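You operate a simulated robot arm through the tools that you are given. There is no shell and no other tool. Be economical: measure what you need, move in short steps, check, and stop when the job is done.

You run a simulated two-armed robot. Do the job below in one go: nothing can be reset, and whatever is moved stays where it is left.

## Task
Put the jar with the blue cap on the shelf under the recharge bench. Then put the pure dropper bottle on the test bench. Then press the hold button three times. Then fetch the cork packer with yellow ends and set it on top of the green jug. Then take the flask with the orange band on the test bench and put it away on the bay seven. Then put the resin cartridge four on the salt bench away on the recharge bench. Then put the cork packer with blue ends on top of the flask with the green band. Then take the caps box on the lid rest two and put it away on the bay eight. Keep to this order. Set down upright: jar with the blue cap, pure dropper bottle, flask with the orange band, resin cartridge four.

Only the result counts: the job must be done as asked and must still hold three seconds after the hand-in. Knocking over, shifting, dropping, spilling or breaking anything else fails it. Lids that push on must go on centred and level and be pressed home; caps that screw on are set level and turned clockwise until they are tight.

## Robot
Two 6-joint arms with fingered hands on one trunk, on a base that drives. Base frame: it is fixed to the floor where the robot stands at the start and does not move with it; the origin is under the middle of the robot, x ahead of it, y to its left, z up; the surface under the hand at the start is at about z = 850. Readings come in mm, degrees, newtons and seconds.
The left shoulder is at the start at [21, 171, 1475], the right one opposite. With the tool pointing down near the work surface each hand reaches from about 380 to 680 mm from the robot's upright axis, wherever it stands, measured 20 degrees to its own side. Places, roughly: bay eight [-5800, -3600, 1300]; bay seven [-5800, -3600, 900]; caps box [-4500, 750, 750]; cork packer with blue ends [-4750, 750, 750]; cork packer with yellow ends [-1250, 750, 1000]; flask with the green band [-4750, 500, 750]; flask with the orange band [-1250, 1000, 1000]; green jug [-1250, 1250, 1000]; hold button [-1200, 500, 900]; jar with the blue cap [750, 250, 1000]; pure dropper bottle [750, 250, 1000]; recharge bench [-1800, -3700, 800]; resin cartridge four [-2000, 1500, 750]; shelf under the recharge bench [-1800, -3700, 200]; test bench [-1200, 600, 900]. Payload 4.4 kg a hand.
Tool frame (each hand has its own): the origin (TCP) lies between the finger pads and is the grasp point; the fingertips stand 33 mm ahead of it; z points along the fingers, y is the line along which they close. The gripper opens to 164 mm. The gripper's body begins 93 mm behind the TCP. The gripper is a hand of 5 fingers: y runs from the thumb to the fingers, the wrist lies at [0, 0, -257] in the tool frame, and closing takes about 1.5 s.
Orientation is that of the tool frame in the base frame, as [roll, pitch, yaw] about the fixed x, y, z axes, in that order (R = Rz(yaw) Ry(pitch) Rx(roll)). With the fingers straight down and closing along the base's y, the tool's x points along the base's -x, its y along +y and its z along -z.

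## Interface
- The arms move only by the tool move_arm. It takes "left_rows", "right_rows" or both (then of equal length, played together; a hand with none holds still); each is one flat list of numbers, 7 for each row, row after row: the turn, a rotation vector about the tool's x, y, z in degrees, then the shift along the tool's x, y, z in mm, then the gripper command, from -1 (fully open) to 1 (shut), values between in proportion. In form: [ax, ay, az, x, y, z, gripper, ax, ay, az, x, y, z, gripper, ...]. A call has 1 to 8 rows; each row shifts and turns the commanded pose from where the row before left it, along the tool's axes as they then stand. Each row takes 0.2 s and may step no farther than 50 mm and 8.6 degrees from the row before; otherwise, or with a gripper value out of range, the whole call is refused. Where a pose cannot be reached the arm comes as near as it can. A force on the tool above 40 N (or 10 N above the force at the start of the call, whichever is more), or a blocked arm, ends the call early, and 0.2 s more pass. The fingers move at their own pace (about 72 mm/s each) and stop on an object; they squeeze with about 26 N. The grip force told is the motor's: it shows also when the fingers shut on nothing. Time passes only in rows, and 0.2 s behind the last, so rows that do not move let the fingers close. The reply holds the time, the measured pose of the TCP, the force on the tool along the base axes, the opening and the grip force, in the units named above and with some noise, with the torque about the TCP (base axes, N m) and any sound that the robot's microphone picked up.
- Cameras (640 x 400 px; columns grow to the right, rows downward): "scene" is now at [95.4, 23.7, 1649.4]; the picture's right is [0.24, -0.97, 0.00], its down [-0.67, -0.16, -0.73] and it looks along [0.70, 0.17, -0.69] (base axes); focal length 286 px, centre (320, 200). "left" rides on the left gripper at [-93, -1, -124] in its tool frame; the picture's right is [0.01, -1.00, 0.00], its down [0.80, 0.01, -0.60] and it looks along [0.60, 0.01, 0.80] (tool axes); focal length 275 px, centre (320, 200). "right" rides on the right gripper at [93, -1, -124] in its tool frame; the picture's right is [0.01, 1.00, 0.00], its down [-0.80, 0.01, -0.60] and it looks along [-0.60, 0.01, 0.80] (tool axes); focal length 275 px, centre (320, 200). There is no depth. A picture from a camera that has moved, and an enlarged one, comes with that camera's place and axes in the base frame and with its lens. The place of the scene camera against the robot may be out by one fixed shift of up to 18 mm in any direction.
- camera(camera): a new picture of that camera. The clock stands still meanwhile.
- move_column(by): slides the trunk up (or, below 0, down) by that many mm; the arms and the scene camera ride with it, the base frame stays. It gives what a move gives, with no picture.
- drive_base(legs): drives the robot by 1 to 6 legs, each [ahead, left, turn to the left] in mm, mm and degrees, along the robot's own axes; the way and the turn of a leg run together, so that a leg with both is an arc; at most 1500 mm and 180 degrees a leg. The arms and the cameras ride along, it lands a little off, and it stops where it bumps. It gives what a move gives.
- preshape(shape, hand): the hand has 5 fingers and takes this shape, open, in about a second: jaw (thumb against the fingers, like two jaws); tri (thumb and two fingers); tip (a fingertip pinch); poke (one finger out to press); point (the index stretched); flat (the hand flat); cup (the hand cupped); fist (a fist). The gripper value then closes the fingers along that shape, each until it touches; the sizes above hold for jaw. It gives what a move gives, with no picture.
- pan_tilt(pan, tilt): turns the head with the scene camera to pan (to the left, within 86 degrees either way) and tilt (down, from -29 to 69), counted from straight ahead of the robot. It gives what a move gives.
- enlarge(camera, box): a new picture of the part [left, top, right, bottom] of that camera's present view, enlarged. The clock stands still meanwhile.
- finish_job(): hands the job in; it is judged then, once.

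Go step by step. Nothing tells you exact positions but the pictures and the camera data: compare them with the known pose of the tool, close in by small moves and look again before you grip or let go. The budget is 217 turns and 212 pictures, counting those below and the enlarged ones. Unless the task says otherwise, let go and move clear before handing in.

The tools are called after ">>>" as a command line: name --argument value ..., lists and objects as JSON in quotes. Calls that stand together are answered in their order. move_arm: Moves the arms, as the interface text tells. Its arguments: {"type":"object","properties":{"left_rows":{"type":"array"},"right_rows":{"type":"array"}},"required":[]} The other tools are called the same way: move_column (by) slides the trunk up or down; preshape (shape, hand) gives the hand a shape; drive_base (legs) drives the base; pan_tilt (pan, tilt) turns the head that bears the scene camera; camera (camera) takes a picture; enlarge (camera, box) takes an enlarged picture of a part of a camera's view; finish_job () hands the job in.

At the start:

```text
t: 0.0
left_tool_pos: [466.3, 353.0, 1042.4]
left_tool_rot: [-180.0, 0.1, 179.9]
left_ft_force: [0.1, 0.4, 0.6]
left_torque: [-0.01, 0.0, -0.01]
left_width: 164.0
left_grip_force: 0.0
left_shape: jaw
right_tool_pos: [670.2, -127.3, 1131.4]
right_tool_rot: [180.0, 0.0, 180.0]
right_ft_force: [0.3, 0.3, 0.0]
right_torque: [0.03, -0.02, 0.01]
right_width: 164.0
right_grip_force: 0.1
right_shape: jaw
trunk travel left (down, up): [-727.0, 15.0]
robot x, y, heading: [-3.8, -2.2, 0.0]
head pan, tilt: [13.8, 43.5]
```

scene: 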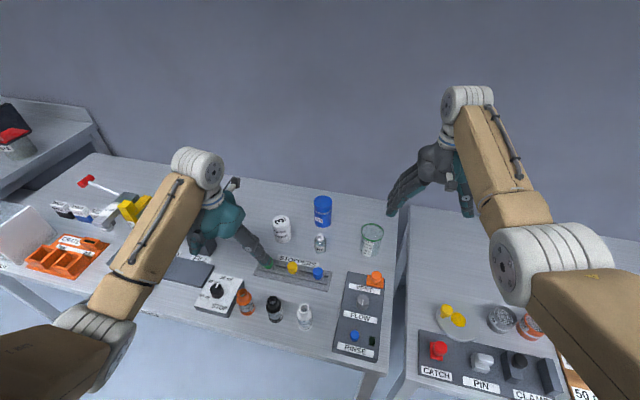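
right: 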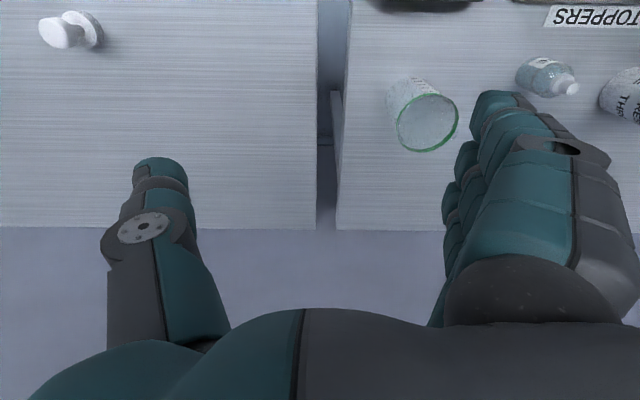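
left: 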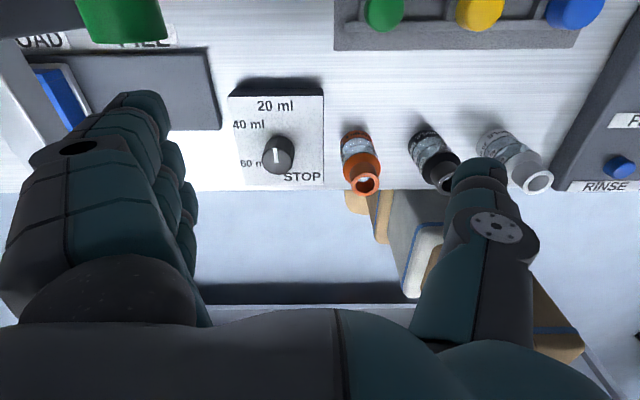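

I see the bench ahead with bottles and jars. I'll enlarge the scene to find the blue-cap jar and the pure dropper bottle.

>>> enlarge --camera "scene" --box '[200, 180, 420, 360]'

>>> enlarge --camera "scene" --box '[400, 260, 640, 400]'

>>> enlarge --camera "scene" --box '[0, 80, 220, 300]'

```text
2.22 times, centred on (310, 270) of scene
camera zoom: at [95.4, 23.7, 1649.4], right [0.24, -0.97, 0.0], down [-0.67, -0.16, -0.73], along [0.7, 0.17, -0.69], focal length 636 px, centre (342, 44)
```

zoom: 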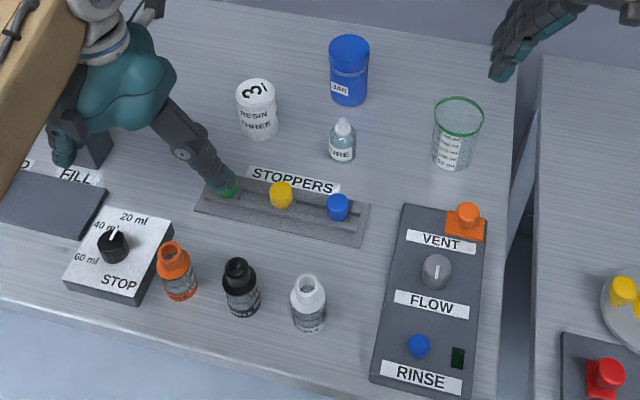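

```text
2.67 times, centred on (520, 330) of scene
camera zoom: at [95.4, 23.7, 1649.4], right [0.24, -0.97, 0.0], down [-0.67, -0.16, -0.73], along [0.7, 0.17, -0.69], focal length 763 px, centre (-213, -147)
```

zoom: 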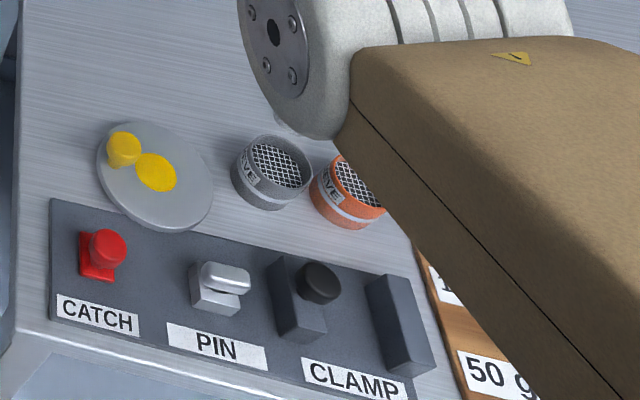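

```text
1.82 times, centred on (110, 190) of scene
camera zoom: at [95.4, 23.7, 1649.4], right [0.24, -0.97, 0.0], down [-0.67, -0.16, -0.73], along [0.7, 0.17, -0.69], focal length 520 px, centre (702, 218)
```

zoom: 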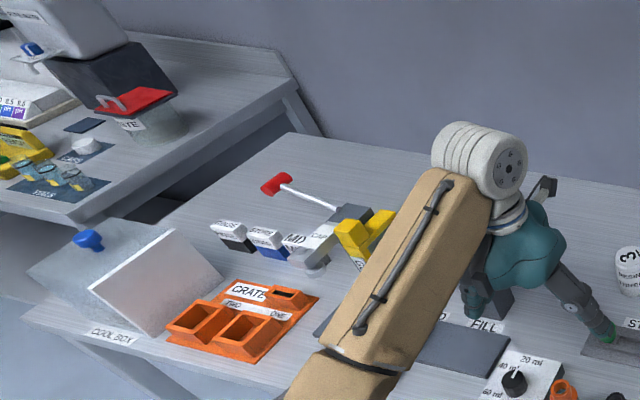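

The blue-capped jar stands at about (788, 181) and the PURE bottle at about (669, 165). I'll bring the left hand forward and tilt it 45° so it can grip the jar over the bottle.

>>> move_arm --left_rows '[0, 0, 0, 0, 0, -40, -0.3, 0, 0, 0, -43, -34, -20, -0.3, 0, 0, 0, -43, -34, 0, -0.3, 0, 0, 0, -43, -34, 0, -0.3, 0, 0, 0, -43, -34, 0, -0.3, 0, 0, 0, -43, -34, 0, -0.3, 0, -7.5, 0, 0, 0, 0, -0.3, 0, -7.5, 0, 0, 0, 0, -0.3]'

>>> move_arm --left_rows '[0, -7.5, 0, 0, 0, 0, -0.3, 0, -7.5, 0, 0, 0, 0, -0.3, 0, -7.5, 0, 0, 0, 0, -0.3, 0, -7.5, 0, 0, 0, 0, -0.3, 0, 0, 0, 0, 0, 0, -0.3]'

>>> camera --camera "left"

>>> camera --camera "scene"

```text
refused: row 2 steps farther than a row can; nothing moved
```

```text
t: 1.2
left_tool_pos: [467.8, 353.7, 1042.5]
left_tool_rot: [-179.9, 30.2, 180.0]
left_ft_force: [0.5, 0.0, 0.3]
left_torque: [-0.01, 0.01, -0.01]
left_width: 107.1
left_grip_force: 0.1
left_shape: jaw
right_tool_pos: [670.9, -127.6, 1131.1]
right_tool_rot: [179.9, 0.0, -179.9]
right_ft_force: [0.0, 0.8, -0.5]
right_torque: [-0.02, 0.03, 0.01]
right_width: 164.0
right_grip_force: 0.0
right_shape: jaw
trunk travel left (down, up): [-727.0, 15.0]
robot x, y, heading: [-0.2, 2.0, -0.1]
head pan, tilt: [13.8, 43.5]
```

```text
205 pictures are left
camera left: at [485.7, 351.6, 1196.2], right [-0.01, -1.0, 0.0], down [-0.99, 0.01, 0.12], along [-0.12, 0.01, -0.99], focal length 275 px, centre (320, 200)
```

left: 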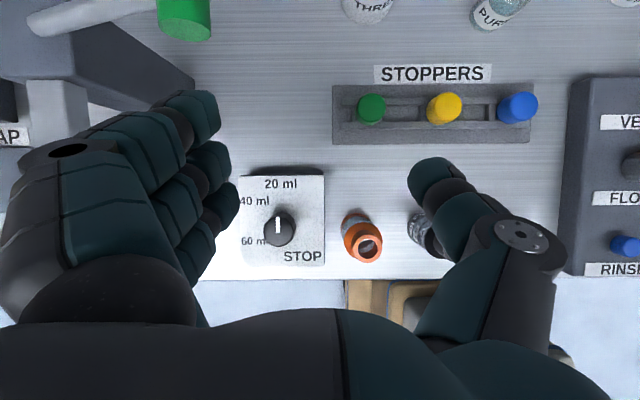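

```text
204 pictures are left
camera scene: at [96.6, 23.5, 1649.3], right [0.24, -0.97, 0.0], down [-0.67, -0.16, -0.72], along [0.7, 0.17, -0.69], focal length 286 px, centre (320, 200)
```

scene: 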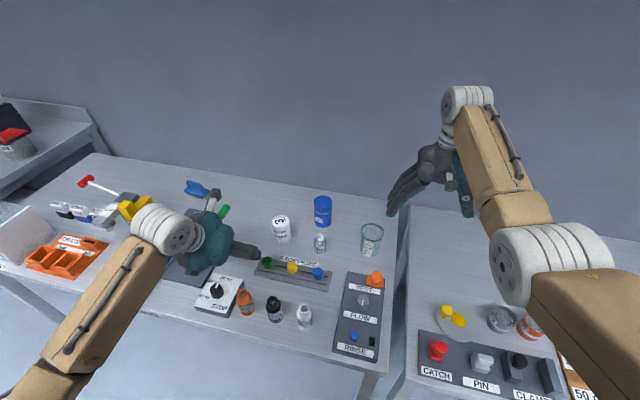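

The row step was too long, but the hand is tilted 30° already. I'll raise it and carry it over to behind the jar in smaller steps.

>>> move_arm --left_rows '[0, 0, 0, -24, 0, -42, -0.3, 0, 0, 0, -31, -29, 18, -0.3, 0, 0, 0, -31, -29, 18, -0.3, 0, 0, 0, -31, -29, 18, -0.3, 0, 0, 0, -31, -29, 18, -0.3, 0, 0, 0, -31, -29, 18, -0.3, 0, -7.5, 0, 0, 0, 0, -0.3, 0, -7.5, 0, 0, 0, 0, -0.3]'

>>> camera --camera "left"

```text
t: 3.0
left_tool_pos: [645.8, 207.8, 1091.5]
left_tool_rot: [-179.8, 45.3, 179.8]
left_ft_force: [0.9, -0.2, -0.2]
left_torque: [0.01, -0.01, -0.01]
left_width: 107.3
left_grip_force: 0.1
left_shape: jaw
right_tool_pos: [669.7, -127.3, 1130.5]
right_tool_rot: [-180.0, 0.0, 179.9]
right_ft_force: [0.1, -0.3, 0.2]
right_torque: [0.01, -0.04, -0.02]
right_width: 164.0
right_grip_force: 0.1
right_shape: jaw
trunk travel left (down, up): [-727.0, 15.0]
robot x, y, heading: [-2.2, -0.4, -0.3]
head pan, tilt: [13.8, 43.5]
```

```text
203 pictures are left
camera left: at [624.4, 205.9, 1244.3], right [-0.01, -1.0, -0.01], down [-0.99, 0.01, -0.15], along [0.15, 0.01, -0.99], focal length 275 px, centre (320, 200)
```

left: 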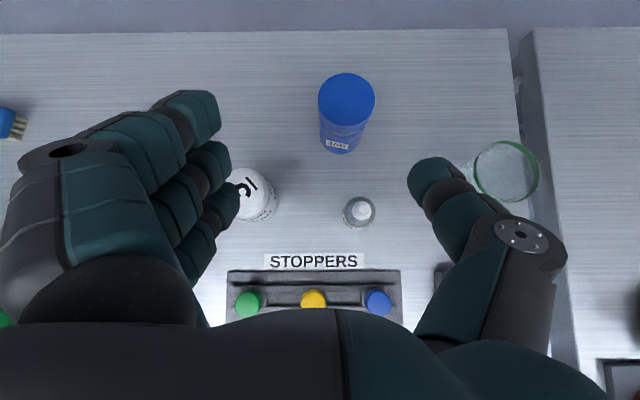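

The jar is at about (777, 179). I'll line up with it and go in along the tool axis.

>>> move_arm --left_rows '[0, 0, 0, 37, -29, 0, -0.3, 0, 0, 0, 0, 0, 45, -0.3, 0, 0, 0, 0, 0, 45, -0.3, 0, 0, 0, 0, 0, 45, -0.3, 0, 0, 0, 0, 0, 0, -0.3]'

>>> camera --camera "left"

>>> camera --camera "scene"

```text
t: 4.2
left_tool_pos: [714.8, 174.4, 967.3]
left_tool_rot: [-179.8, 45.1, -179.8]
left_ft_force: [0.1, -0.6, 0.1]
left_torque: [0.02, 0.01, 0.01]
left_width: 107.3
left_grip_force: 0.1
left_shape: jaw
right_tool_pos: [668.7, -127.7, 1131.4]
right_tool_rot: [-180.0, 0.0, 180.0]
right_ft_force: [-1.5, -0.3, 0.2]
right_torque: [-0.01, -0.02, 0.04]
right_width: 163.9
right_grip_force: 0.1
right_shape: jaw
trunk travel left (down, up): [-727.0, 15.0]
robot x, y, heading: [1.8, -0.6, 0.3]
head pan, tilt: [13.8, 43.5]
```

```text
202 pictures are left
camera left: at [693.0, 173.7, 1120.0], right [-0.01, -1.0, -0.01], down [-0.99, 0.01, -0.15], along [0.15, 0.01, -0.99], focal length 275 px, centre (320, 200)
```

left: 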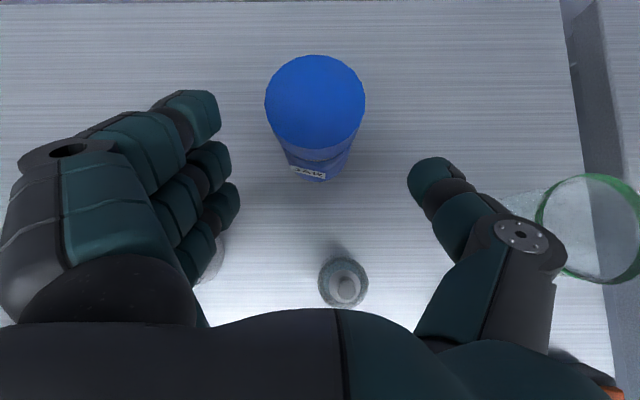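

```text
201 pictures are left
camera scene: at [94.5, 23.8, 1649.5], right [0.24, -0.97, 0.0], down [-0.67, -0.16, -0.73], along [0.7, 0.17, -0.69], focal length 286 px, centre (320, 200)
```

scene: 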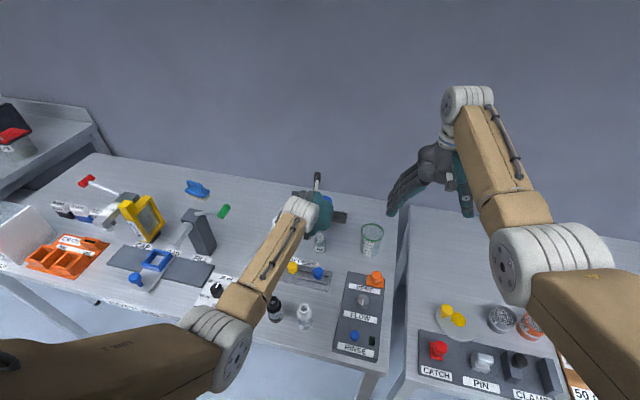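

Jar is well centred between the fingers. I'll advance the last 88 mm and close.

>>> move_arm --left_rows '[0, 0, 0, 0, 4, 44, -0.3, 0, 0, 0, 0, 0, 44, -0.3, 0, 0, 0, 0, 0, 0, -0.3]'

>>> camera --camera "left"

```text
t: 5.0
left_tool_pos: [773.2, 183.7, 911.9]
left_tool_rot: [-179.6, 45.1, -179.6]
left_ft_force: [-0.9, -0.5, -0.3]
left_torque: [-0.02, -0.1, -0.02]
left_width: 106.6
left_grip_force: 0.1
left_shape: jaw
left hand out of reach, approached as far as the arm can: row 2
right_tool_pos: [669.1, -126.6, 1131.8]
right_tool_rot: [-179.8, -0.1, -180.0]
right_ft_force: [0.5, 0.5, -0.2]
right_torque: [-0.03, 0.01, 0.0]
right_width: 164.0
right_grip_force: 0.0
right_shape: jaw
trunk travel left (down, up): [-727.0, 15.0]
robot x, y, heading: [-1.4, -0.5, 0.3]
head pan, tilt: [13.8, 43.5]
```

```text
200 pictures are left
camera left: at [751.8, 181.5, 1064.4], right [-0.01, -1.0, -0.01], down [-0.99, 0.01, -0.14], along [0.14, 0.0, -0.99], focal length 275 px, centre (320, 200)
```

left: 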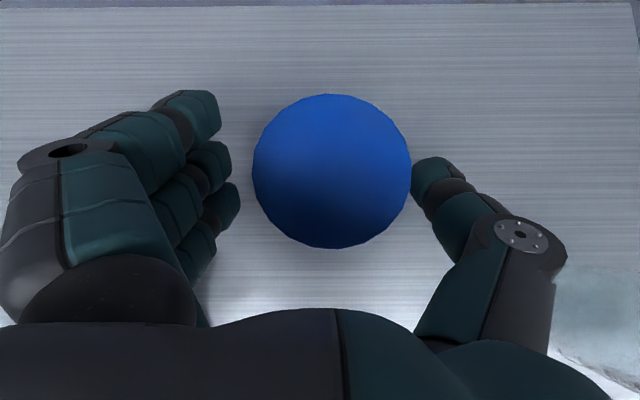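

I'll centre by 6 mm and close on the jar.

>>> move_arm --left_rows '[0, 0, 0, 0, -6, 0, -0.3, 0, 0, 0, 0, 0, 0, 1, 0, 0, 0, 0, 0, 0, 1, 0, 0, 0, 0, 0, 0, 1, 0, 0, 0, 0, 0, 0, 1, 0, 0, 0, 0, 0, 0, 1, 0, 0, 0, 0, 0, 0, 1]'

>>> camera --camera "left"

```text
t: 6.6
left_tool_pos: [774.1, 177.2, 910.6]
left_tool_rot: [-179.8, 45.1, -179.9]
left_ft_force: [0.6, 0.7, -0.8]
left_torque: [0.03, -0.03, 0.02]
left_width: 50.7
left_grip_force: 26.4
left_shape: jaw
right_tool_pos: [670.4, -129.1, 1131.5]
right_tool_rot: [-179.9, -0.1, 180.0]
right_ft_force: [0.0, 0.2, -1.2]
right_torque: [0.01, 0.02, 0.02]
right_width: 164.0
right_grip_force: 0.1
right_shape: jaw
trunk travel left (down, up): [-727.0, 15.0]
robot x, y, heading: [2.3, -1.6, 0.0]
head pan, tilt: [13.8, 43.5]
```

```text
199 pictures are left
camera left: at [752.4, 175.0, 1063.7], right [-0.01, -1.0, -0.01], down [-0.99, 0.01, -0.14], along [0.14, 0.01, -0.99], focal length 275 px, centre (320, 200)
```

left: 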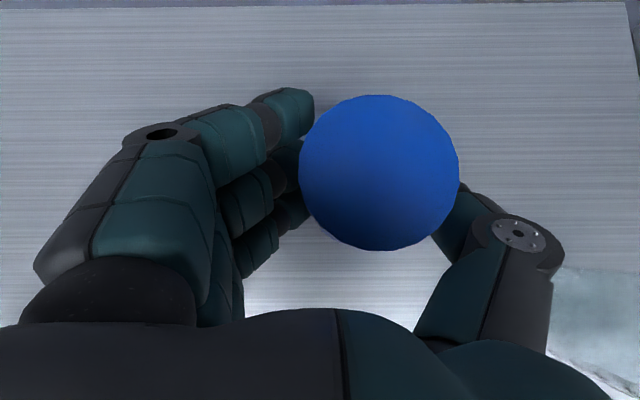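

Jar is gripped (grip force 26 N). I'll lift it straight up and check.

>>> move_arm --left_rows '[0, 0, 0, -14, 0, -14, 1, 0, 0, 0, -32, 0, -32, 1, 0, 0, 0, -32, 0, -32, 1, 0, 0, 0, -32, 0, -32, 1, 0, 0, 0, 28, 0, -28, 1, 0, 0, 0, 32, 0, -32, 1, 0, 0, 0, 32, 0, -32, 1, 0, 0, 0, 32, 0, -32, 1]'

>>> camera --camera "left"

>>> camera --camera "scene"

```text
t: 8.4
left_tool_pos: [598.2, 180.3, 1067.0]
left_tool_rot: [-179.9, 45.2, -179.9]
left_ft_force: [-0.6, 0.0, -1.2]
left_torque: [0.06, 0.01, 0.0]
left_width: 50.1
left_grip_force: 26.5
left_shape: jaw
right_tool_pos: [668.0, -127.5, 1131.7]
right_tool_rot: [-180.0, 0.1, -180.0]
right_ft_force: [-0.6, -0.3, -0.1]
right_torque: [-0.01, -0.05, 0.01]
right_width: 164.2
right_grip_force: 0.1
right_shape: jaw
trunk travel left (down, up): [-727.0, 15.0]
robot x, y, heading: [0.0, -3.6, 0.1]
head pan, tilt: [13.8, 43.5]
```

```text
198 pictures are left
camera left: at [575.6, 178.0, 1219.4], right [-0.01, -1.0, -0.01], down [-0.99, 0.01, -0.15], along [0.15, 0.01, -0.99], focal length 275 px, centre (320, 200)
```

left: 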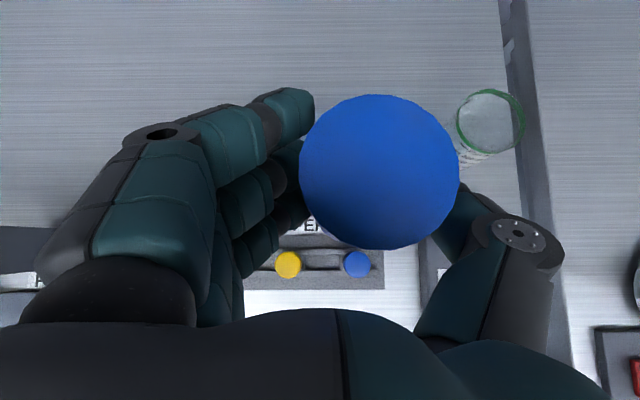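

```text
197 pictures are left
camera scene: at [93.2, 23.4, 1649.6], right [0.24, -0.97, 0.0], down [-0.67, -0.16, -0.73], along [0.71, 0.17, -0.69], focal length 286 px, centre (320, 200)
```

scene: 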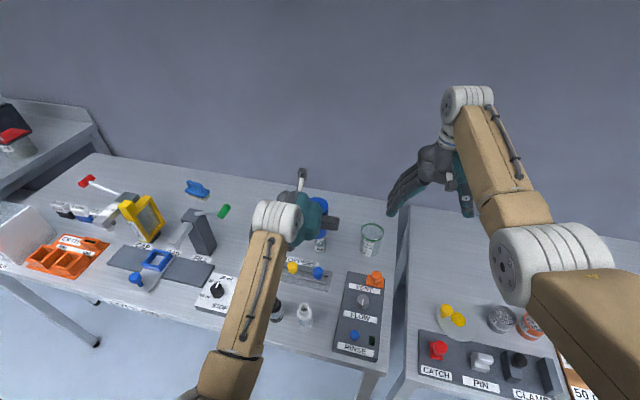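

Jar is held upright. I'll pull both arms in, back away from the bench, turn right and look around.

>>> move_arm --left_rows '[0, 0, 0, 32, 0, -32, 1, 0, 0, 0, 32, 0, -32, 1, 0, 0, 0, 32, 0, -32, 1, 0, 0, 0, 0, 0, 0, 1]' --right_rows '[0, 0, 0, 48, 0, 0, 0, 0, 0, 0, 48, 0, 0, 0, 0, 0, 0, 48, 0, 0, 0, 0, 0, 0, 48, 0, 0, 0]'

>>> drive_base --legs '[[-600, 0, 0], [0, 0, -90]]'

>>> pan_tilt --pan 0 --tilt 10

>>> camera --camera "scene"

>>> pan_tilt --pan -60 --tilt 15

>>> camera --camera "scene"

```text
t: 9.1
left_tool_pos: [495.4, 250.0, 1065.5]
left_tool_rot: [163.0, 44.4, 166.1]
left_ft_force: [0.1, 0.3, -1.0]
left_torque: [0.04, 0.02, 0.01]
left_width: 50.2
left_grip_force: 26.0
left_shape: jaw
left hand out of reach, approached as far as the arm can: row 3
right_tool_pos: [595.7, -120.0, 1099.5]
right_tool_rot: [180.0, 0.0, 180.0]
right_ft_force: [0.0, -0.8, -0.7]
right_torque: [-0.02, -0.01, 0.01]
right_width: 83.0
right_grip_force: 0.0
right_shape: jaw
right hand out of reach, approached as far as the arm can: row 2, 3
trunk travel left (down, up): [-727.0, 15.0]
robot x, y, heading: [-3.7, 0.4, -0.0]
head pan, tilt: [13.8, 43.5]
stopped in row 3 (left hand): the arm was blocked; the commanded pose is now the measured one
```

```text
t: 16.4
left_tool_pos: [-367.8, -500.2, 1066.1]
left_tool_rot: [162.9, 44.4, 74.0]
left_ft_force: [0.5, 0.1, -1.7]
left_torque: [-0.01, -0.07, 0.0]
left_width: 50.4
left_grip_force: 26.0
left_shape: jaw
right_tool_pos: [-742.1, -587.1, 1099.2]
right_tool_rot: [179.9, 0.0, 88.1]
right_ft_force: [-0.8, -0.4, -0.3]
right_torque: [-0.03, -0.03, 0.01]
right_width: 82.8
right_grip_force: 0.1
right_shape: jaw
trunk travel left (down, up): [-727.0, 15.0]
robot x, y, heading: [-599.7, 3.7, -92.2]
head pan, tilt: [13.8, 43.5]
```

```text
t: 17.4
left_tool_pos: [-368.4, -500.5, 1065.0]
left_tool_rot: [163.0, 44.2, 74.0]
left_ft_force: [0.3, -1.3, -3.0]
left_torque: [0.04, -0.08, 0.01]
left_width: 50.3
left_grip_force: 25.7
left_shape: jaw
right_tool_pos: [-742.2, -586.9, 1099.2]
right_tool_rot: [180.0, 0.0, 88.1]
right_ft_force: [0.7, 1.0, -0.1]
right_torque: [0.0, -0.02, 0.02]
right_width: 83.1
right_grip_force: 0.2
right_shape: jaw
trunk travel left (down, up): [-727.0, 15.0]
robot x, y, heading: [-601.9, 3.0, -92.0]
head pan, tilt: [0.0, 10.0]
```

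```text
196 pictures are left
camera scene: at [-600.2, -95.5, 1702.1], right [-1.0, 0.03, 0.0], down [0.01, 0.17, -0.98], along [-0.03, -0.98, -0.17], focal length 286 px, centre (320, 200)
```

scene: 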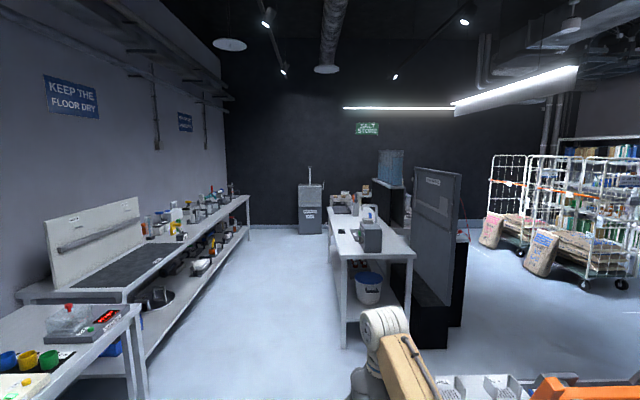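

```text
t: 18.7
left_tool_pos: [-368.3, -501.2, 1064.7]
left_tool_rot: [162.9, 44.3, 73.9]
left_ft_force: [-0.3, -0.4, -2.4]
left_torque: [0.02, -0.07, -0.02]
left_width: 50.2
left_grip_force: 25.7
left_shape: jaw
right_tool_pos: [-741.2, -586.9, 1099.3]
right_tool_rot: [-180.0, 0.0, 88.2]
right_ft_force: [-0.1, 0.4, 0.8]
right_torque: [-0.02, -0.01, 0.03]
right_width: 83.3
right_grip_force: 0.0
right_shape: jaw
trunk travel left (down, up): [-727.0, 15.0]
robot x, y, heading: [-600.5, -0.0, -92.3]
head pan, tilt: [-60.0, 15.0]
```

```text
195 pictures are left
camera scene: at [-679.4, -46.6, 1694.1], right [-0.47, 0.88, 0.0], down [0.23, 0.12, -0.97], along [-0.85, -0.46, -0.26], focal length 286 px, centre (320, 200)
```

scene: 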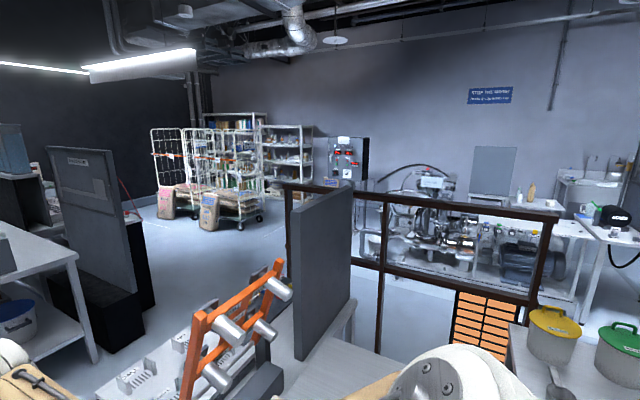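

The jar is in the hand; the recharge bench seems to be behind the partition past the white bench. I'll drive down the corridor and look again.

>>> drive_base --legs '[[1300, 330, 2]]'

>>> pan_tilt --pan -35 --tilt 15

>>> camera --camera "scene"

>>> camera --camera "left"

```text
t: 25.4
left_tool_pos: [-31.8, -1792.5, 1066.2]
left_tool_rot: [163.1, 44.3, 76.4]
left_ft_force: [0.5, -0.4, -1.8]
left_torque: [0.03, -0.02, -0.01]
left_width: 50.2
left_grip_force: 25.9
left_shape: jaw
right_tool_pos: [-400.8, -1893.5, 1098.4]
right_tool_rot: [-179.9, -0.1, 90.5]
right_ft_force: [-0.1, -0.4, 0.8]
right_torque: [0.02, 0.0, -0.01]
right_width: 82.8
right_grip_force: 0.1
right_shape: jaw
trunk travel left (down, up): [-727.0, 15.0]
robot x, y, heading: [-287.6, -1298.7, -89.8]
head pan, tilt: [-60.0, 15.0]
```

```text
t: 26.3
left_tool_pos: [-31.3, -1792.3, 1063.4]
left_tool_rot: [163.0, 44.2, 76.5]
left_ft_force: [-0.6, -0.5, -1.7]
left_torque: [0.01, -0.03, 0.01]
left_width: 50.3
left_grip_force: 26.1
left_shape: jaw
right_tool_pos: [-402.1, -1892.7, 1098.6]
right_tool_rot: [-180.0, -0.1, 90.4]
right_ft_force: [-0.4, -0.6, 0.6]
right_torque: [-0.01, 0.02, 0.06]
right_width: 83.2
right_grip_force: 0.1
right_shape: jaw
trunk travel left (down, up): [-727.0, 15.0]
robot x, y, heading: [-284.3, -1298.6, -89.5]
head pan, tilt: [-35.0, 15.0]
```

```text
194 pictures are left
camera scene: at [-334.5, -1381.0, 1694.0], right [-0.82, 0.57, 0.0], down [0.15, 0.21, -0.97], along [-0.55, -0.8, -0.26], focal length 286 px, centre (320, 200)
```

scene: 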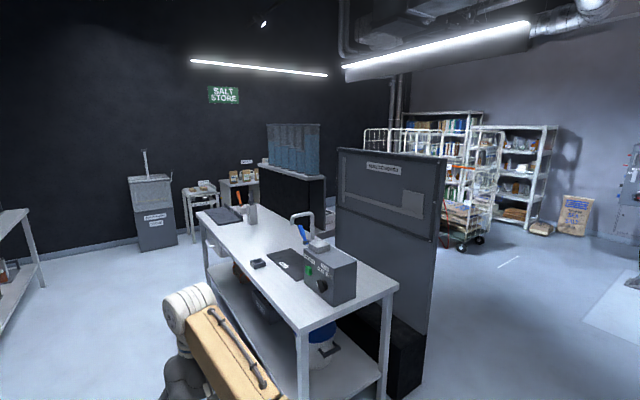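

```text
193 pictures are left
camera left: at [-64.3, -1768.7, 1213.9], right [-0.98, 0.03, -0.22], down [0.07, 0.99, -0.15], along [0.21, -0.16, -0.96], focal length 275 px, centre (320, 200)
```

left: 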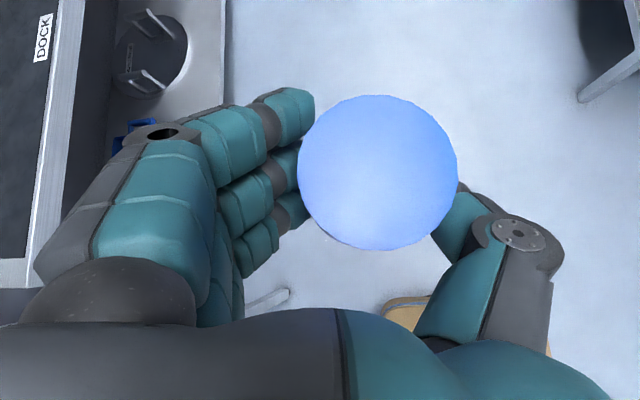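

I'll enlarge the labels around the partition to identify the benches.

>>> enlarge --camera "scene" --box '[330, 140, 450, 220]'

>>> enlarge --camera "scene" --box '[120, 110, 340, 250]'

>>> enlarge --camera "scene" --box '[190, 200, 400, 340]'

```text
5.00 times, centred on (390, 180) of scene
camera zoom: at [-334.5, -1381.0, 1694.0], right [-0.82, 0.57, 0.0], down [0.15, 0.21, -0.97], along [-0.55, -0.8, -0.26], focal length 1431 px, centre (-30, 300)
```

zoom: 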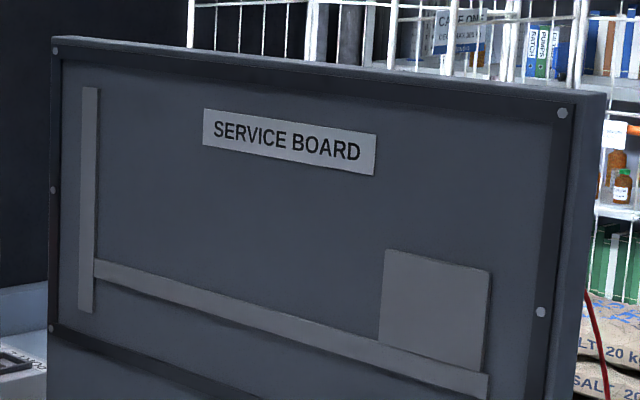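

```text
2.86 times, centred on (230, 180) of scene
camera zoom: at [-334.5, -1381.0, 1694.0], right [-0.82, 0.57, 0.0], down [0.15, 0.21, -0.97], along [-0.55, -0.8, -0.26], focal length 818 px, centre (577, 257)
```

zoom: 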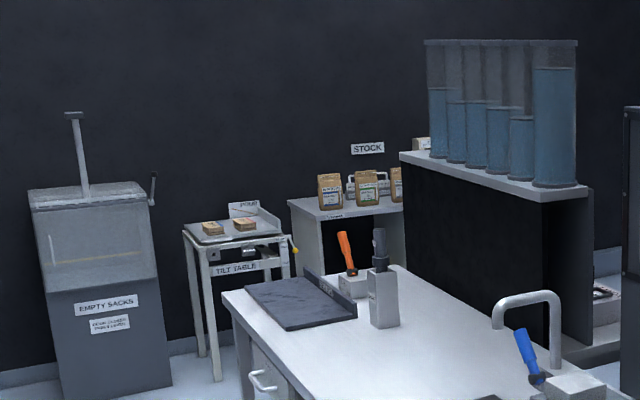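

```text
2.86 times, centred on (295, 270) of scene
camera zoom: at [-334.5, -1381.0, 1694.0], right [-0.82, 0.57, 0.0], down [0.15, 0.21, -0.97], along [-0.55, -0.8, -0.26], focal length 818 px, centre (391, 0)
```

zoom: 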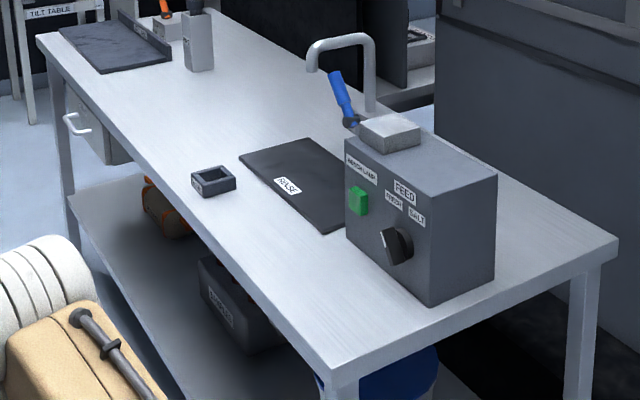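

The recharge bench is probably on the far side of the service board. I'll turn to face -x and look at the passage.

>>> drive_base --legs '[[200, 0, -90]]'

>>> pan_tilt --pan 0 --tilt 22

>>> camera --camera "scene"

```text
t: 30.4
left_tool_pos: [-901.8, -1695.4, 1065.3]
left_tool_rot: [163.0, 44.3, -12.4]
left_ft_force: [1.1, 0.0, -2.7]
left_torque: [-0.04, -0.01, 0.0]
left_width: 50.2
left_grip_force: 26.1
left_shape: jaw
right_tool_pos: [-1011.8, -1327.4, 1098.8]
right_tool_rot: [180.0, -0.1, 1.8]
right_ft_force: [-1.2, -0.6, -0.1]
right_torque: [-0.02, 0.01, 0.0]
right_width: 82.9
right_grip_force: 0.1
right_shape: jaw
trunk travel left (down, up): [-727.0, 15.0]
robot x, y, heading: [-413.0, -1429.7, -177.9]
head pan, tilt: [-35.0, 15.0]
```

```text
t: 31.5
left_tool_pos: [-901.8, -1694.8, 1065.9]
left_tool_rot: [163.1, 44.3, -12.3]
left_ft_force: [-0.9, -0.1, -2.0]
left_torque: [-0.03, 0.01, -0.01]
left_width: 49.9
left_grip_force: 25.9
left_shape: jaw
right_tool_pos: [-1011.6, -1327.7, 1097.9]
right_tool_rot: [180.0, -0.1, 1.8]
right_ft_force: [0.4, 0.2, 0.2]
right_torque: [0.0, -0.01, -0.02]
right_width: 83.0
right_grip_force: 0.1
right_shape: jaw
trunk travel left (down, up): [-727.0, 15.0]
robot x, y, heading: [-415.1, -1425.7, -178.2]
head pan, tilt: [0.0, 22.0]
```

```text
189 pictures are left
camera scene: at [-512.0, -1428.6, 1682.7], right [-0.03, 1.0, 0.0], down [0.37, 0.01, -0.93], along [-0.93, -0.03, -0.37], focal length 286 px, centre (320, 200)
```

scene: 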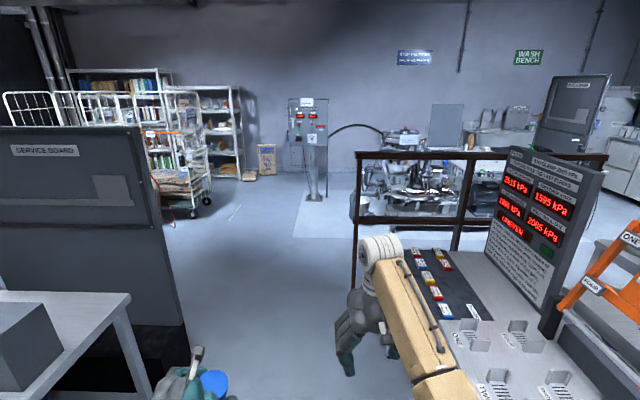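

The passage is clear ahead. I'll go through its middle to x ≈ -2450 and look left.

>>> drive_base --legs '[[1000, 290, -2], [1030, 0, 0]]'

>>> pan_tilt --pan 70 --tilt 22

>>> camera --camera "scene"

```text
t: 41.9
left_tool_pos: [-2962.4, -1960.6, 1064.6]
left_tool_rot: [163.0, 44.3, -14.7]
left_ft_force: [0.7, 0.2, -1.5]
left_torque: [-0.06, -0.03, -0.02]
left_width: 50.0
left_grip_force: 25.8
left_shape: jaw
right_tool_pos: [-3056.9, -1589.5, 1099.0]
right_tool_rot: [180.0, -0.1, -0.7]
right_ft_force: [0.1, 0.1, 0.3]
right_torque: [0.0, 0.0, 0.0]
right_width: 83.0
right_grip_force: 0.0
right_shape: jaw
trunk travel left (down, up): [-727.0, 15.0]
robot x, y, heading: [-2460.3, -1712.2, 179.5]
head pan, tilt: [0.0, 22.0]
```

```text
t: 43.3
left_tool_pos: [-2962.5, -1960.3, 1065.5]
left_tool_rot: [163.0, 44.3, -14.7]
left_ft_force: [0.4, 0.6, -2.2]
left_torque: [-0.04, 0.02, 0.01]
left_width: 50.4
left_grip_force: 26.1
left_shape: jaw
right_tool_pos: [-3055.4, -1588.1, 1099.0]
right_tool_rot: [179.9, -0.1, -0.7]
right_ft_force: [0.0, -0.3, 0.2]
right_torque: [-0.02, 0.01, -0.04]
right_width: 83.2
right_grip_force: 0.1
right_shape: jaw
trunk travel left (down, up): [-727.0, 15.0]
robot x, y, heading: [-2461.8, -1715.8, 179.6]
head pan, tilt: [70.0, 22.0]
```

```text
188 pictures are left
camera scene: at [-2501.2, -1799.0, 1682.7], right [-0.94, 0.35, 0.0], down [0.13, 0.35, -0.93], along [-0.33, -0.87, -0.37], focal length 286 px, centre (320, 200)
```

scene: 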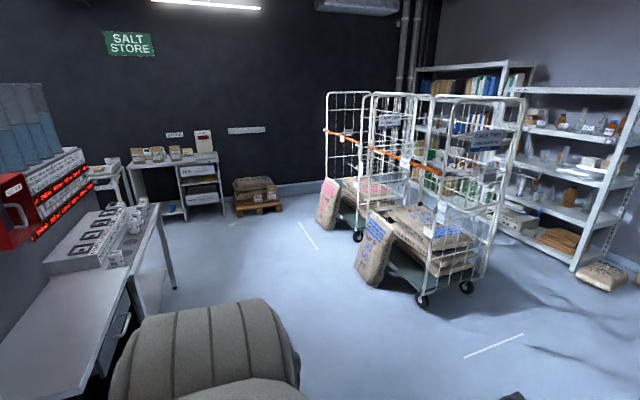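

The recharge bench's front edge runs along x ≈ -2055. I'll drive down beside it, turn to face it, and look at the shelf below.

>>> drive_base --legs '[[100, 0, 90], [1450, -330, 0], [150, 0, 0], [0, 0, 90]]'

>>> pan_tilt --pan 0 --tilt 45

>>> camera --camera "scene"

```text
t: 59.4
left_tool_pos: [-2368.0, -3154.8, 1063.8]
left_tool_rot: [163.0, 44.2, 166.2]
left_ft_force: [-0.4, 0.0, -2.6]
left_torque: [0.04, 0.04, -0.04]
left_width: 49.9
left_grip_force: 25.5
left_shape: jaw
right_tool_pos: [-2268.6, -3523.2, 1098.9]
right_tool_rot: [-180.0, 0.0, -179.8]
right_ft_force: [0.8, -0.5, -0.2]
right_torque: [0.01, -0.01, 0.0]
right_width: 83.2
right_grip_force: 0.1
right_shape: jaw
trunk travel left (down, up): [-727.0, 15.0]
robot x, y, heading: [-2862.8, -3405.3, 0.7]
head pan, tilt: [70.0, 22.0]
```

```text
t: 60.8
left_tool_pos: [-2368.3, -3153.3, 1064.2]
left_tool_rot: [163.0, 44.4, 166.2]
left_ft_force: [0.0, 0.8, -1.9]
left_torque: [0.01, 0.02, 0.0]
left_width: 50.0
left_grip_force: 26.4
left_shape: jaw
right_tool_pos: [-2269.0, -3523.8, 1098.6]
right_tool_rot: [179.9, -0.1, -179.8]
right_ft_force: [0.3, 0.6, -0.4]
right_torque: [0.01, -0.01, -0.03]
right_width: 83.0
right_grip_force: 0.1
right_shape: jaw
trunk travel left (down, up): [-727.0, 15.0]
robot x, y, heading: [-2866.1, -3404.6, 0.3]
head pan, tilt: [0.0, 45.0]
```

```text
187 pictures are left
camera scene: at [-2767.4, -3401.8, 1647.2], right [0.0, -1.0, 0.0], down [-0.71, 0.0, -0.71], along [0.71, 0.0, -0.71], focal length 286 px, centre (320, 200)
```

scene: 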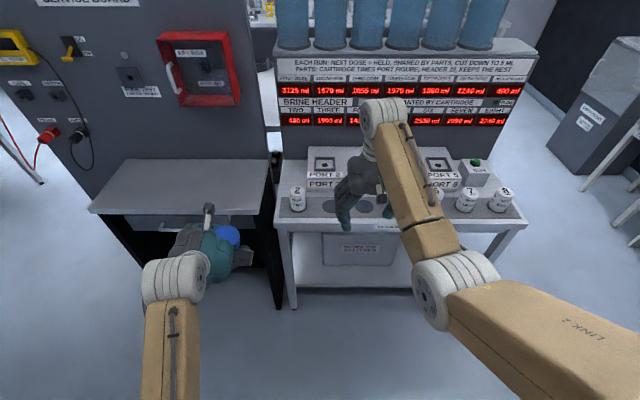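

The recharge bench spans y -3240 to -4200 in front of me. I'll lower the trunk to see the shelf underneath.

>>> move_column --by -650

>>> pan_tilt --pan -20 --tilt 35

>>> camera --camera "scene"

>>> camera --camera "right"

```text
refused: -650 is not a number from -400 to 400
```

```text
t: 61.7
left_tool_pos: [-2368.0, -3154.6, 1065.5]
left_tool_rot: [163.0, 44.2, 166.2]
left_ft_force: [0.2, -0.1, -2.7]
left_torque: [0.05, -0.03, 0.03]
left_width: 50.1
left_grip_force: 25.9
left_shape: jaw
right_tool_pos: [-2268.4, -3523.6, 1098.8]
right_tool_rot: [180.0, -0.2, -179.7]
right_ft_force: [-0.5, 0.3, 0.2]
right_torque: [0.01, 0.04, 0.0]
right_width: 82.8
right_grip_force: 0.0
right_shape: jaw
trunk travel left (down, up): [-727.0, 15.0]
robot x, y, heading: [-2867.8, -3404.3, 0.3]
head pan, tilt: [-20.0, 35.0]
```

```text
186 pictures are left
camera scene: at [-2765.8, -3431.8, 1662.0], right [-0.34, -0.94, 0.0], down [-0.54, 0.19, -0.82], along [0.77, -0.28, -0.57], focal length 286 px, centre (320, 200)
```

scene: 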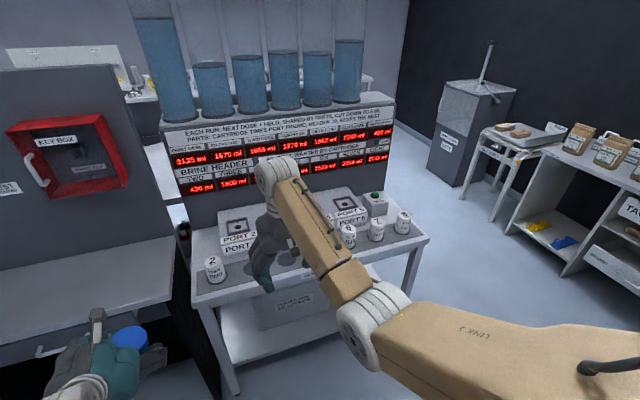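

```text
185 pictures are left
camera right: at [-2360.5, -3526.4, 1222.8], right [-0.02, 1.0, 0.0], down [0.8, 0.01, 0.6], along [0.6, 0.01, -0.8], focal length 275 px, centre (320, 200)
```

right: 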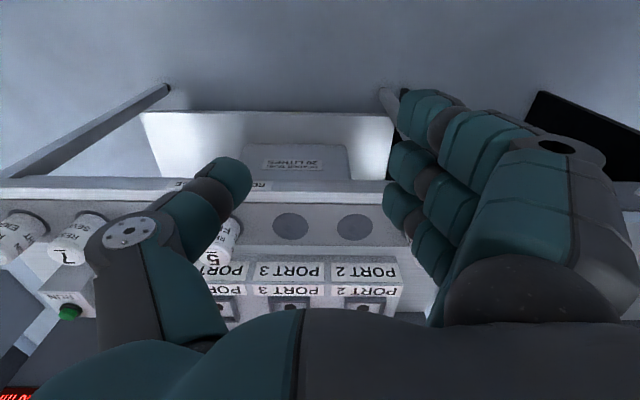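

I'll lower the trunk in two steps and shift to the right along the bench, then look.

>>> move_column --by -400

>>> move_column --by -200

>>> drive_base --legs '[[0, -500, 0]]'

>>> pan_tilt --pan 10 --tilt 30

>>> camera --camera "scene"

>>> camera --camera "left"

```text
t: 65.5
left_tool_pos: [-2369.1, -3152.9, 664.5]
left_tool_rot: [162.7, 44.2, 165.9]
left_ft_force: [0.3, -0.6, -2.5]
left_torque: [0.06, 0.02, 0.01]
left_width: 50.2
left_grip_force: 26.4
left_shape: jaw
right_tool_pos: [-2282.5, -3524.0, 644.0]
right_tool_rot: [-180.0, -5.5, -179.9]
right_ft_force: [-0.3, 0.4, -0.2]
right_torque: [0.03, -0.01, 0.03]
right_width: 83.2
right_grip_force: 0.1
right_shape: jaw
trunk travel left (down, up): [-327.0, 415.0]
robot x, y, heading: [-2863.8, -3407.5, 0.1]
head pan, tilt: [-20.0, 35.0]
```

```text
t: 67.9
left_tool_pos: [-2371.3, -3145.5, 530.1]
left_tool_rot: [160.7, 46.2, 164.7]
left_ft_force: [0.2, 0.7, -2.4]
left_torque: [0.05, 0.0, -0.03]
left_width: 50.5
left_grip_force: 25.3
left_shape: jaw
right_tool_pos: [-2310.3, -3523.0, 420.7]
right_tool_rot: [179.9, -13.0, -179.8]
right_ft_force: [-1.3, -1.2, -0.3]
right_torque: [-0.02, -0.1, -0.03]
right_width: 82.8
right_grip_force: 0.0
right_shape: jaw
trunk travel left (down, up): [-168.0, 574.0]
robot x, y, heading: [-2864.4, -3406.9, 0.1]
head pan, tilt: [-20.0, 35.0]
stopped: the arm was blocked; the commanded pose is now the measured one
```

```text
t: 70.8
left_tool_pos: [-2372.0, -3635.0, 524.8]
left_tool_rot: [161.0, 45.5, 165.2]
left_ft_force: [0.4, 0.4, -2.3]
left_torque: [0.07, 0.03, 0.02]
left_width: 50.1
left_grip_force: 25.7
left_shape: jaw
right_tool_pos: [-2306.1, -4013.0, 419.3]
right_tool_rot: [179.8, -13.2, -179.6]
right_ft_force: [0.2, -0.2, 0.2]
right_torque: [0.0, 0.0, 0.04]
right_width: 82.7
right_grip_force: 0.0
right_shape: jaw
trunk travel left (down, up): [-168.0, 574.0]
robot x, y, heading: [-2862.8, -3893.6, 0.5]
head pan, tilt: [-20.0, 35.0]
```

```text
t: 71.7
left_tool_pos: [-2375.1, -3634.7, 524.1]
left_tool_rot: [161.1, 45.1, 165.3]
left_ft_force: [0.3, 0.7, -1.9]
left_torque: [0.07, 0.02, -0.01]
left_width: 50.2
left_grip_force: 25.8
left_shape: jaw
right_tool_pos: [-2307.1, -4013.8, 419.0]
right_tool_rot: [180.0, -13.0, -179.6]
right_ft_force: [1.0, -0.5, -0.1]
right_torque: [0.0, -0.02, 0.03]
right_width: 83.2
right_grip_force: 0.0
right_shape: jaw
trunk travel left (down, up): [-168.0, 574.0]
robot x, y, heading: [-2859.4, -3894.4, 0.6]
head pan, tilt: [10.0, 30.0]
```

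```text
184 pictures are left
camera scene: at [-2670.1, -3877.4, 1111.8], right [0.18, -0.98, 0.0], down [-0.49, -0.09, -0.87], along [0.85, 0.16, -0.5], focal length 286 px, centre (320, 200)
```

scene: 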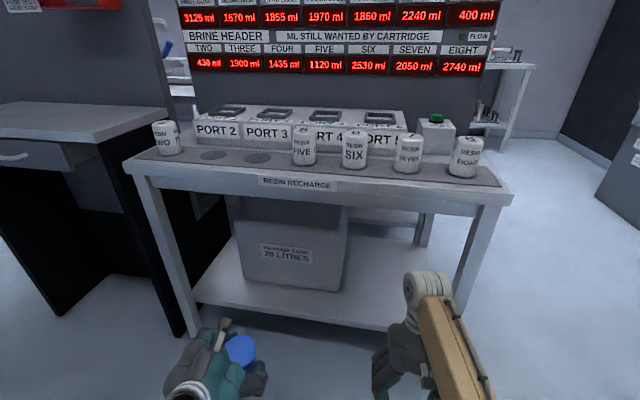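

```text
183 pictures are left
camera left: at [-2401.5, -3671.0, 670.8], right [-0.03, -0.97, -0.24], down [-0.98, 0.07, -0.17], along [0.18, 0.23, -0.96], focal length 275 px, centre (320, 200)
```

left: 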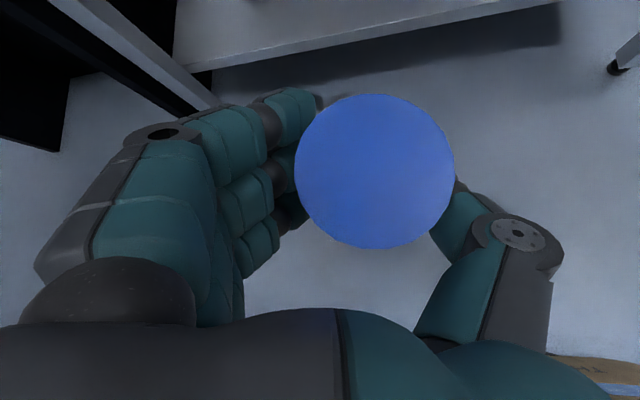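

The shelf is free to the right of the 20-litre box. I'll level the jar again, lower the left hand, and tuck the right hand back.

>>> move_arm --left_rows '[0, 0, 0, 4, -7, 45, 1, 0, 0, 0, 4, -7, 45, 1, 4.3, 0.9, -5.1, 0, 0, 0, 1, 4.3, 0.9, -5.1, 0, 0, 0, 1, 0, 0, 0, 28, 0, 28, 1, 0, 0, 0, 0, 0, 0, 1]' --right_rows '[0, 0, 0, 21, 0, 41, 0, 0, 0, 0, 21, 0, 41, 0, 0, 0, 0, 21, 0, 41, 0, 0, -6.5, 0, 0, 0, 0, 0, 0, -6.5, 0, 0, 0, 0, 0, 0, 0, 0, 30, 0, 0, 0]'

>>> camera --camera "left"

>>> camera --camera "scene"

```text
t: 72.5
left_tool_pos: [-2362.4, -3682.5, 416.7]
left_tool_rot: [-177.5, 40.6, -174.9]
left_ft_force: [0.0, 0.3, -2.3]
left_torque: [0.01, -0.02, 0.02]
left_width: 49.9
left_grip_force: 25.3
left_shape: jaw
right_tool_pos: [-2389.0, -4015.0, 326.0]
right_tool_rot: [-180.0, -12.8, -179.6]
right_ft_force: [0.8, -0.6, 0.1]
right_torque: [-0.06, -0.01, 0.0]
right_width: 82.8
right_grip_force: 0.1
right_shape: jaw
trunk travel left (down, up): [-168.0, 574.0]
robot x, y, heading: [-2859.1, -3894.9, 0.3]
head pan, tilt: [10.0, 30.0]
stopped in row 4 (left hand): the arm was blocked; the commanded pose is now the measured one
```

```text
182 pictures are left
camera left: at [-2371.6, -3680.8, 570.7], right [0.05, -1.0, 0.03], down [-1.0, -0.05, -0.07], along [0.07, -0.02, -1.0], focal length 275 px, centre (320, 200)
```

left: 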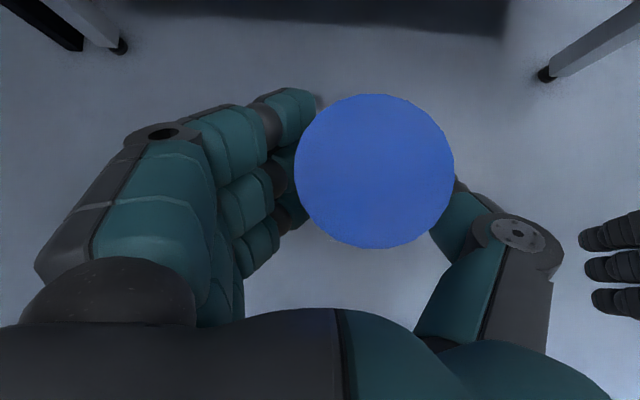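

```text
181 pictures are left
camera scene: at [-2671.3, -3877.1, 1114.9], right [0.18, -0.98, 0.0], down [-0.49, -0.09, -0.87], along [0.85, 0.16, -0.5], focal length 286 px, centre (320, 200)
```

scene: 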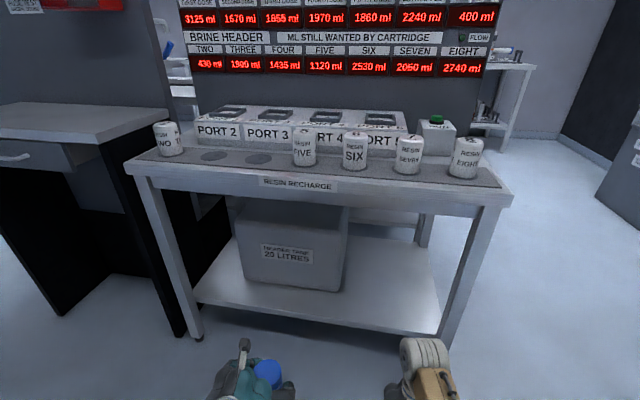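

The left arm is blocked when it comes too close in, so I'll move the hand forward first, then level the jar and lower.

>>> move_arm --left_rows '[0, 0, 0, -32, 0, 32, 1, 0, 0, 0, -32, 0, 32, 1, 1, -4.3, 3.8, 0, 0, 0, 1, 0, 0, 0, -32, 0, 32, 1, 0, 0, 0, -32, 0, 32, 1, 0, 0, 0, 28, 0, 28, 1, 0, 0, 0, 28, 0, 28, 1, 0, 0, 0, 0, 0, 0, 1]'

>>> camera --camera "scene"

```text
t: 73.1
left_tool_pos: [-2393.0, -3711.2, 328.5]
left_tool_rot: [-170.9, 28.2, -166.4]
left_ft_force: [-0.1, 0.5, -2.3]
left_torque: [0.02, 0.01, 0.03]
left_width: 50.0
left_grip_force: 26.9
left_shape: jaw
right_tool_pos: [-2388.7, -4016.0, 328.0]
right_tool_rot: [179.9, -12.7, -179.6]
right_ft_force: [-0.4, 0.0, 0.3]
right_torque: [-0.02, -0.04, -0.02]
right_width: 83.0
right_grip_force: 0.0
right_shape: jaw
trunk travel left (down, up): [-168.0, 574.0]
robot x, y, heading: [-2860.0, -3897.3, 0.6]
head pan, tilt: [10.0, 30.0]
stopped in row 2 (left hand): the arm was blocked; the commanded pose is now the measured one
```

```text
180 pictures are left
camera scene: at [-2672.4, -3877.3, 1116.7], right [0.18, -0.98, 0.0], down [-0.49, -0.09, -0.87], along [0.85, 0.16, -0.5], focal length 286 px, centre (320, 200)
```

scene: 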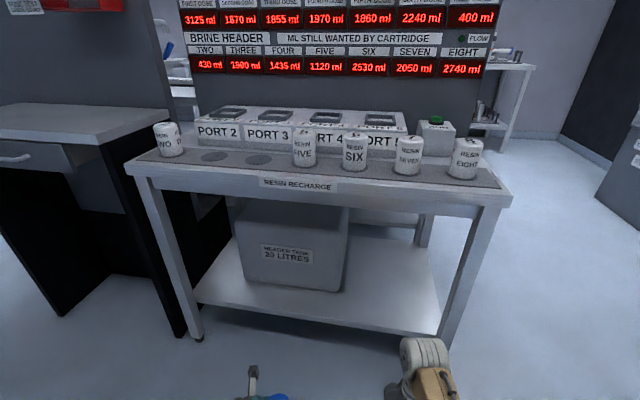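

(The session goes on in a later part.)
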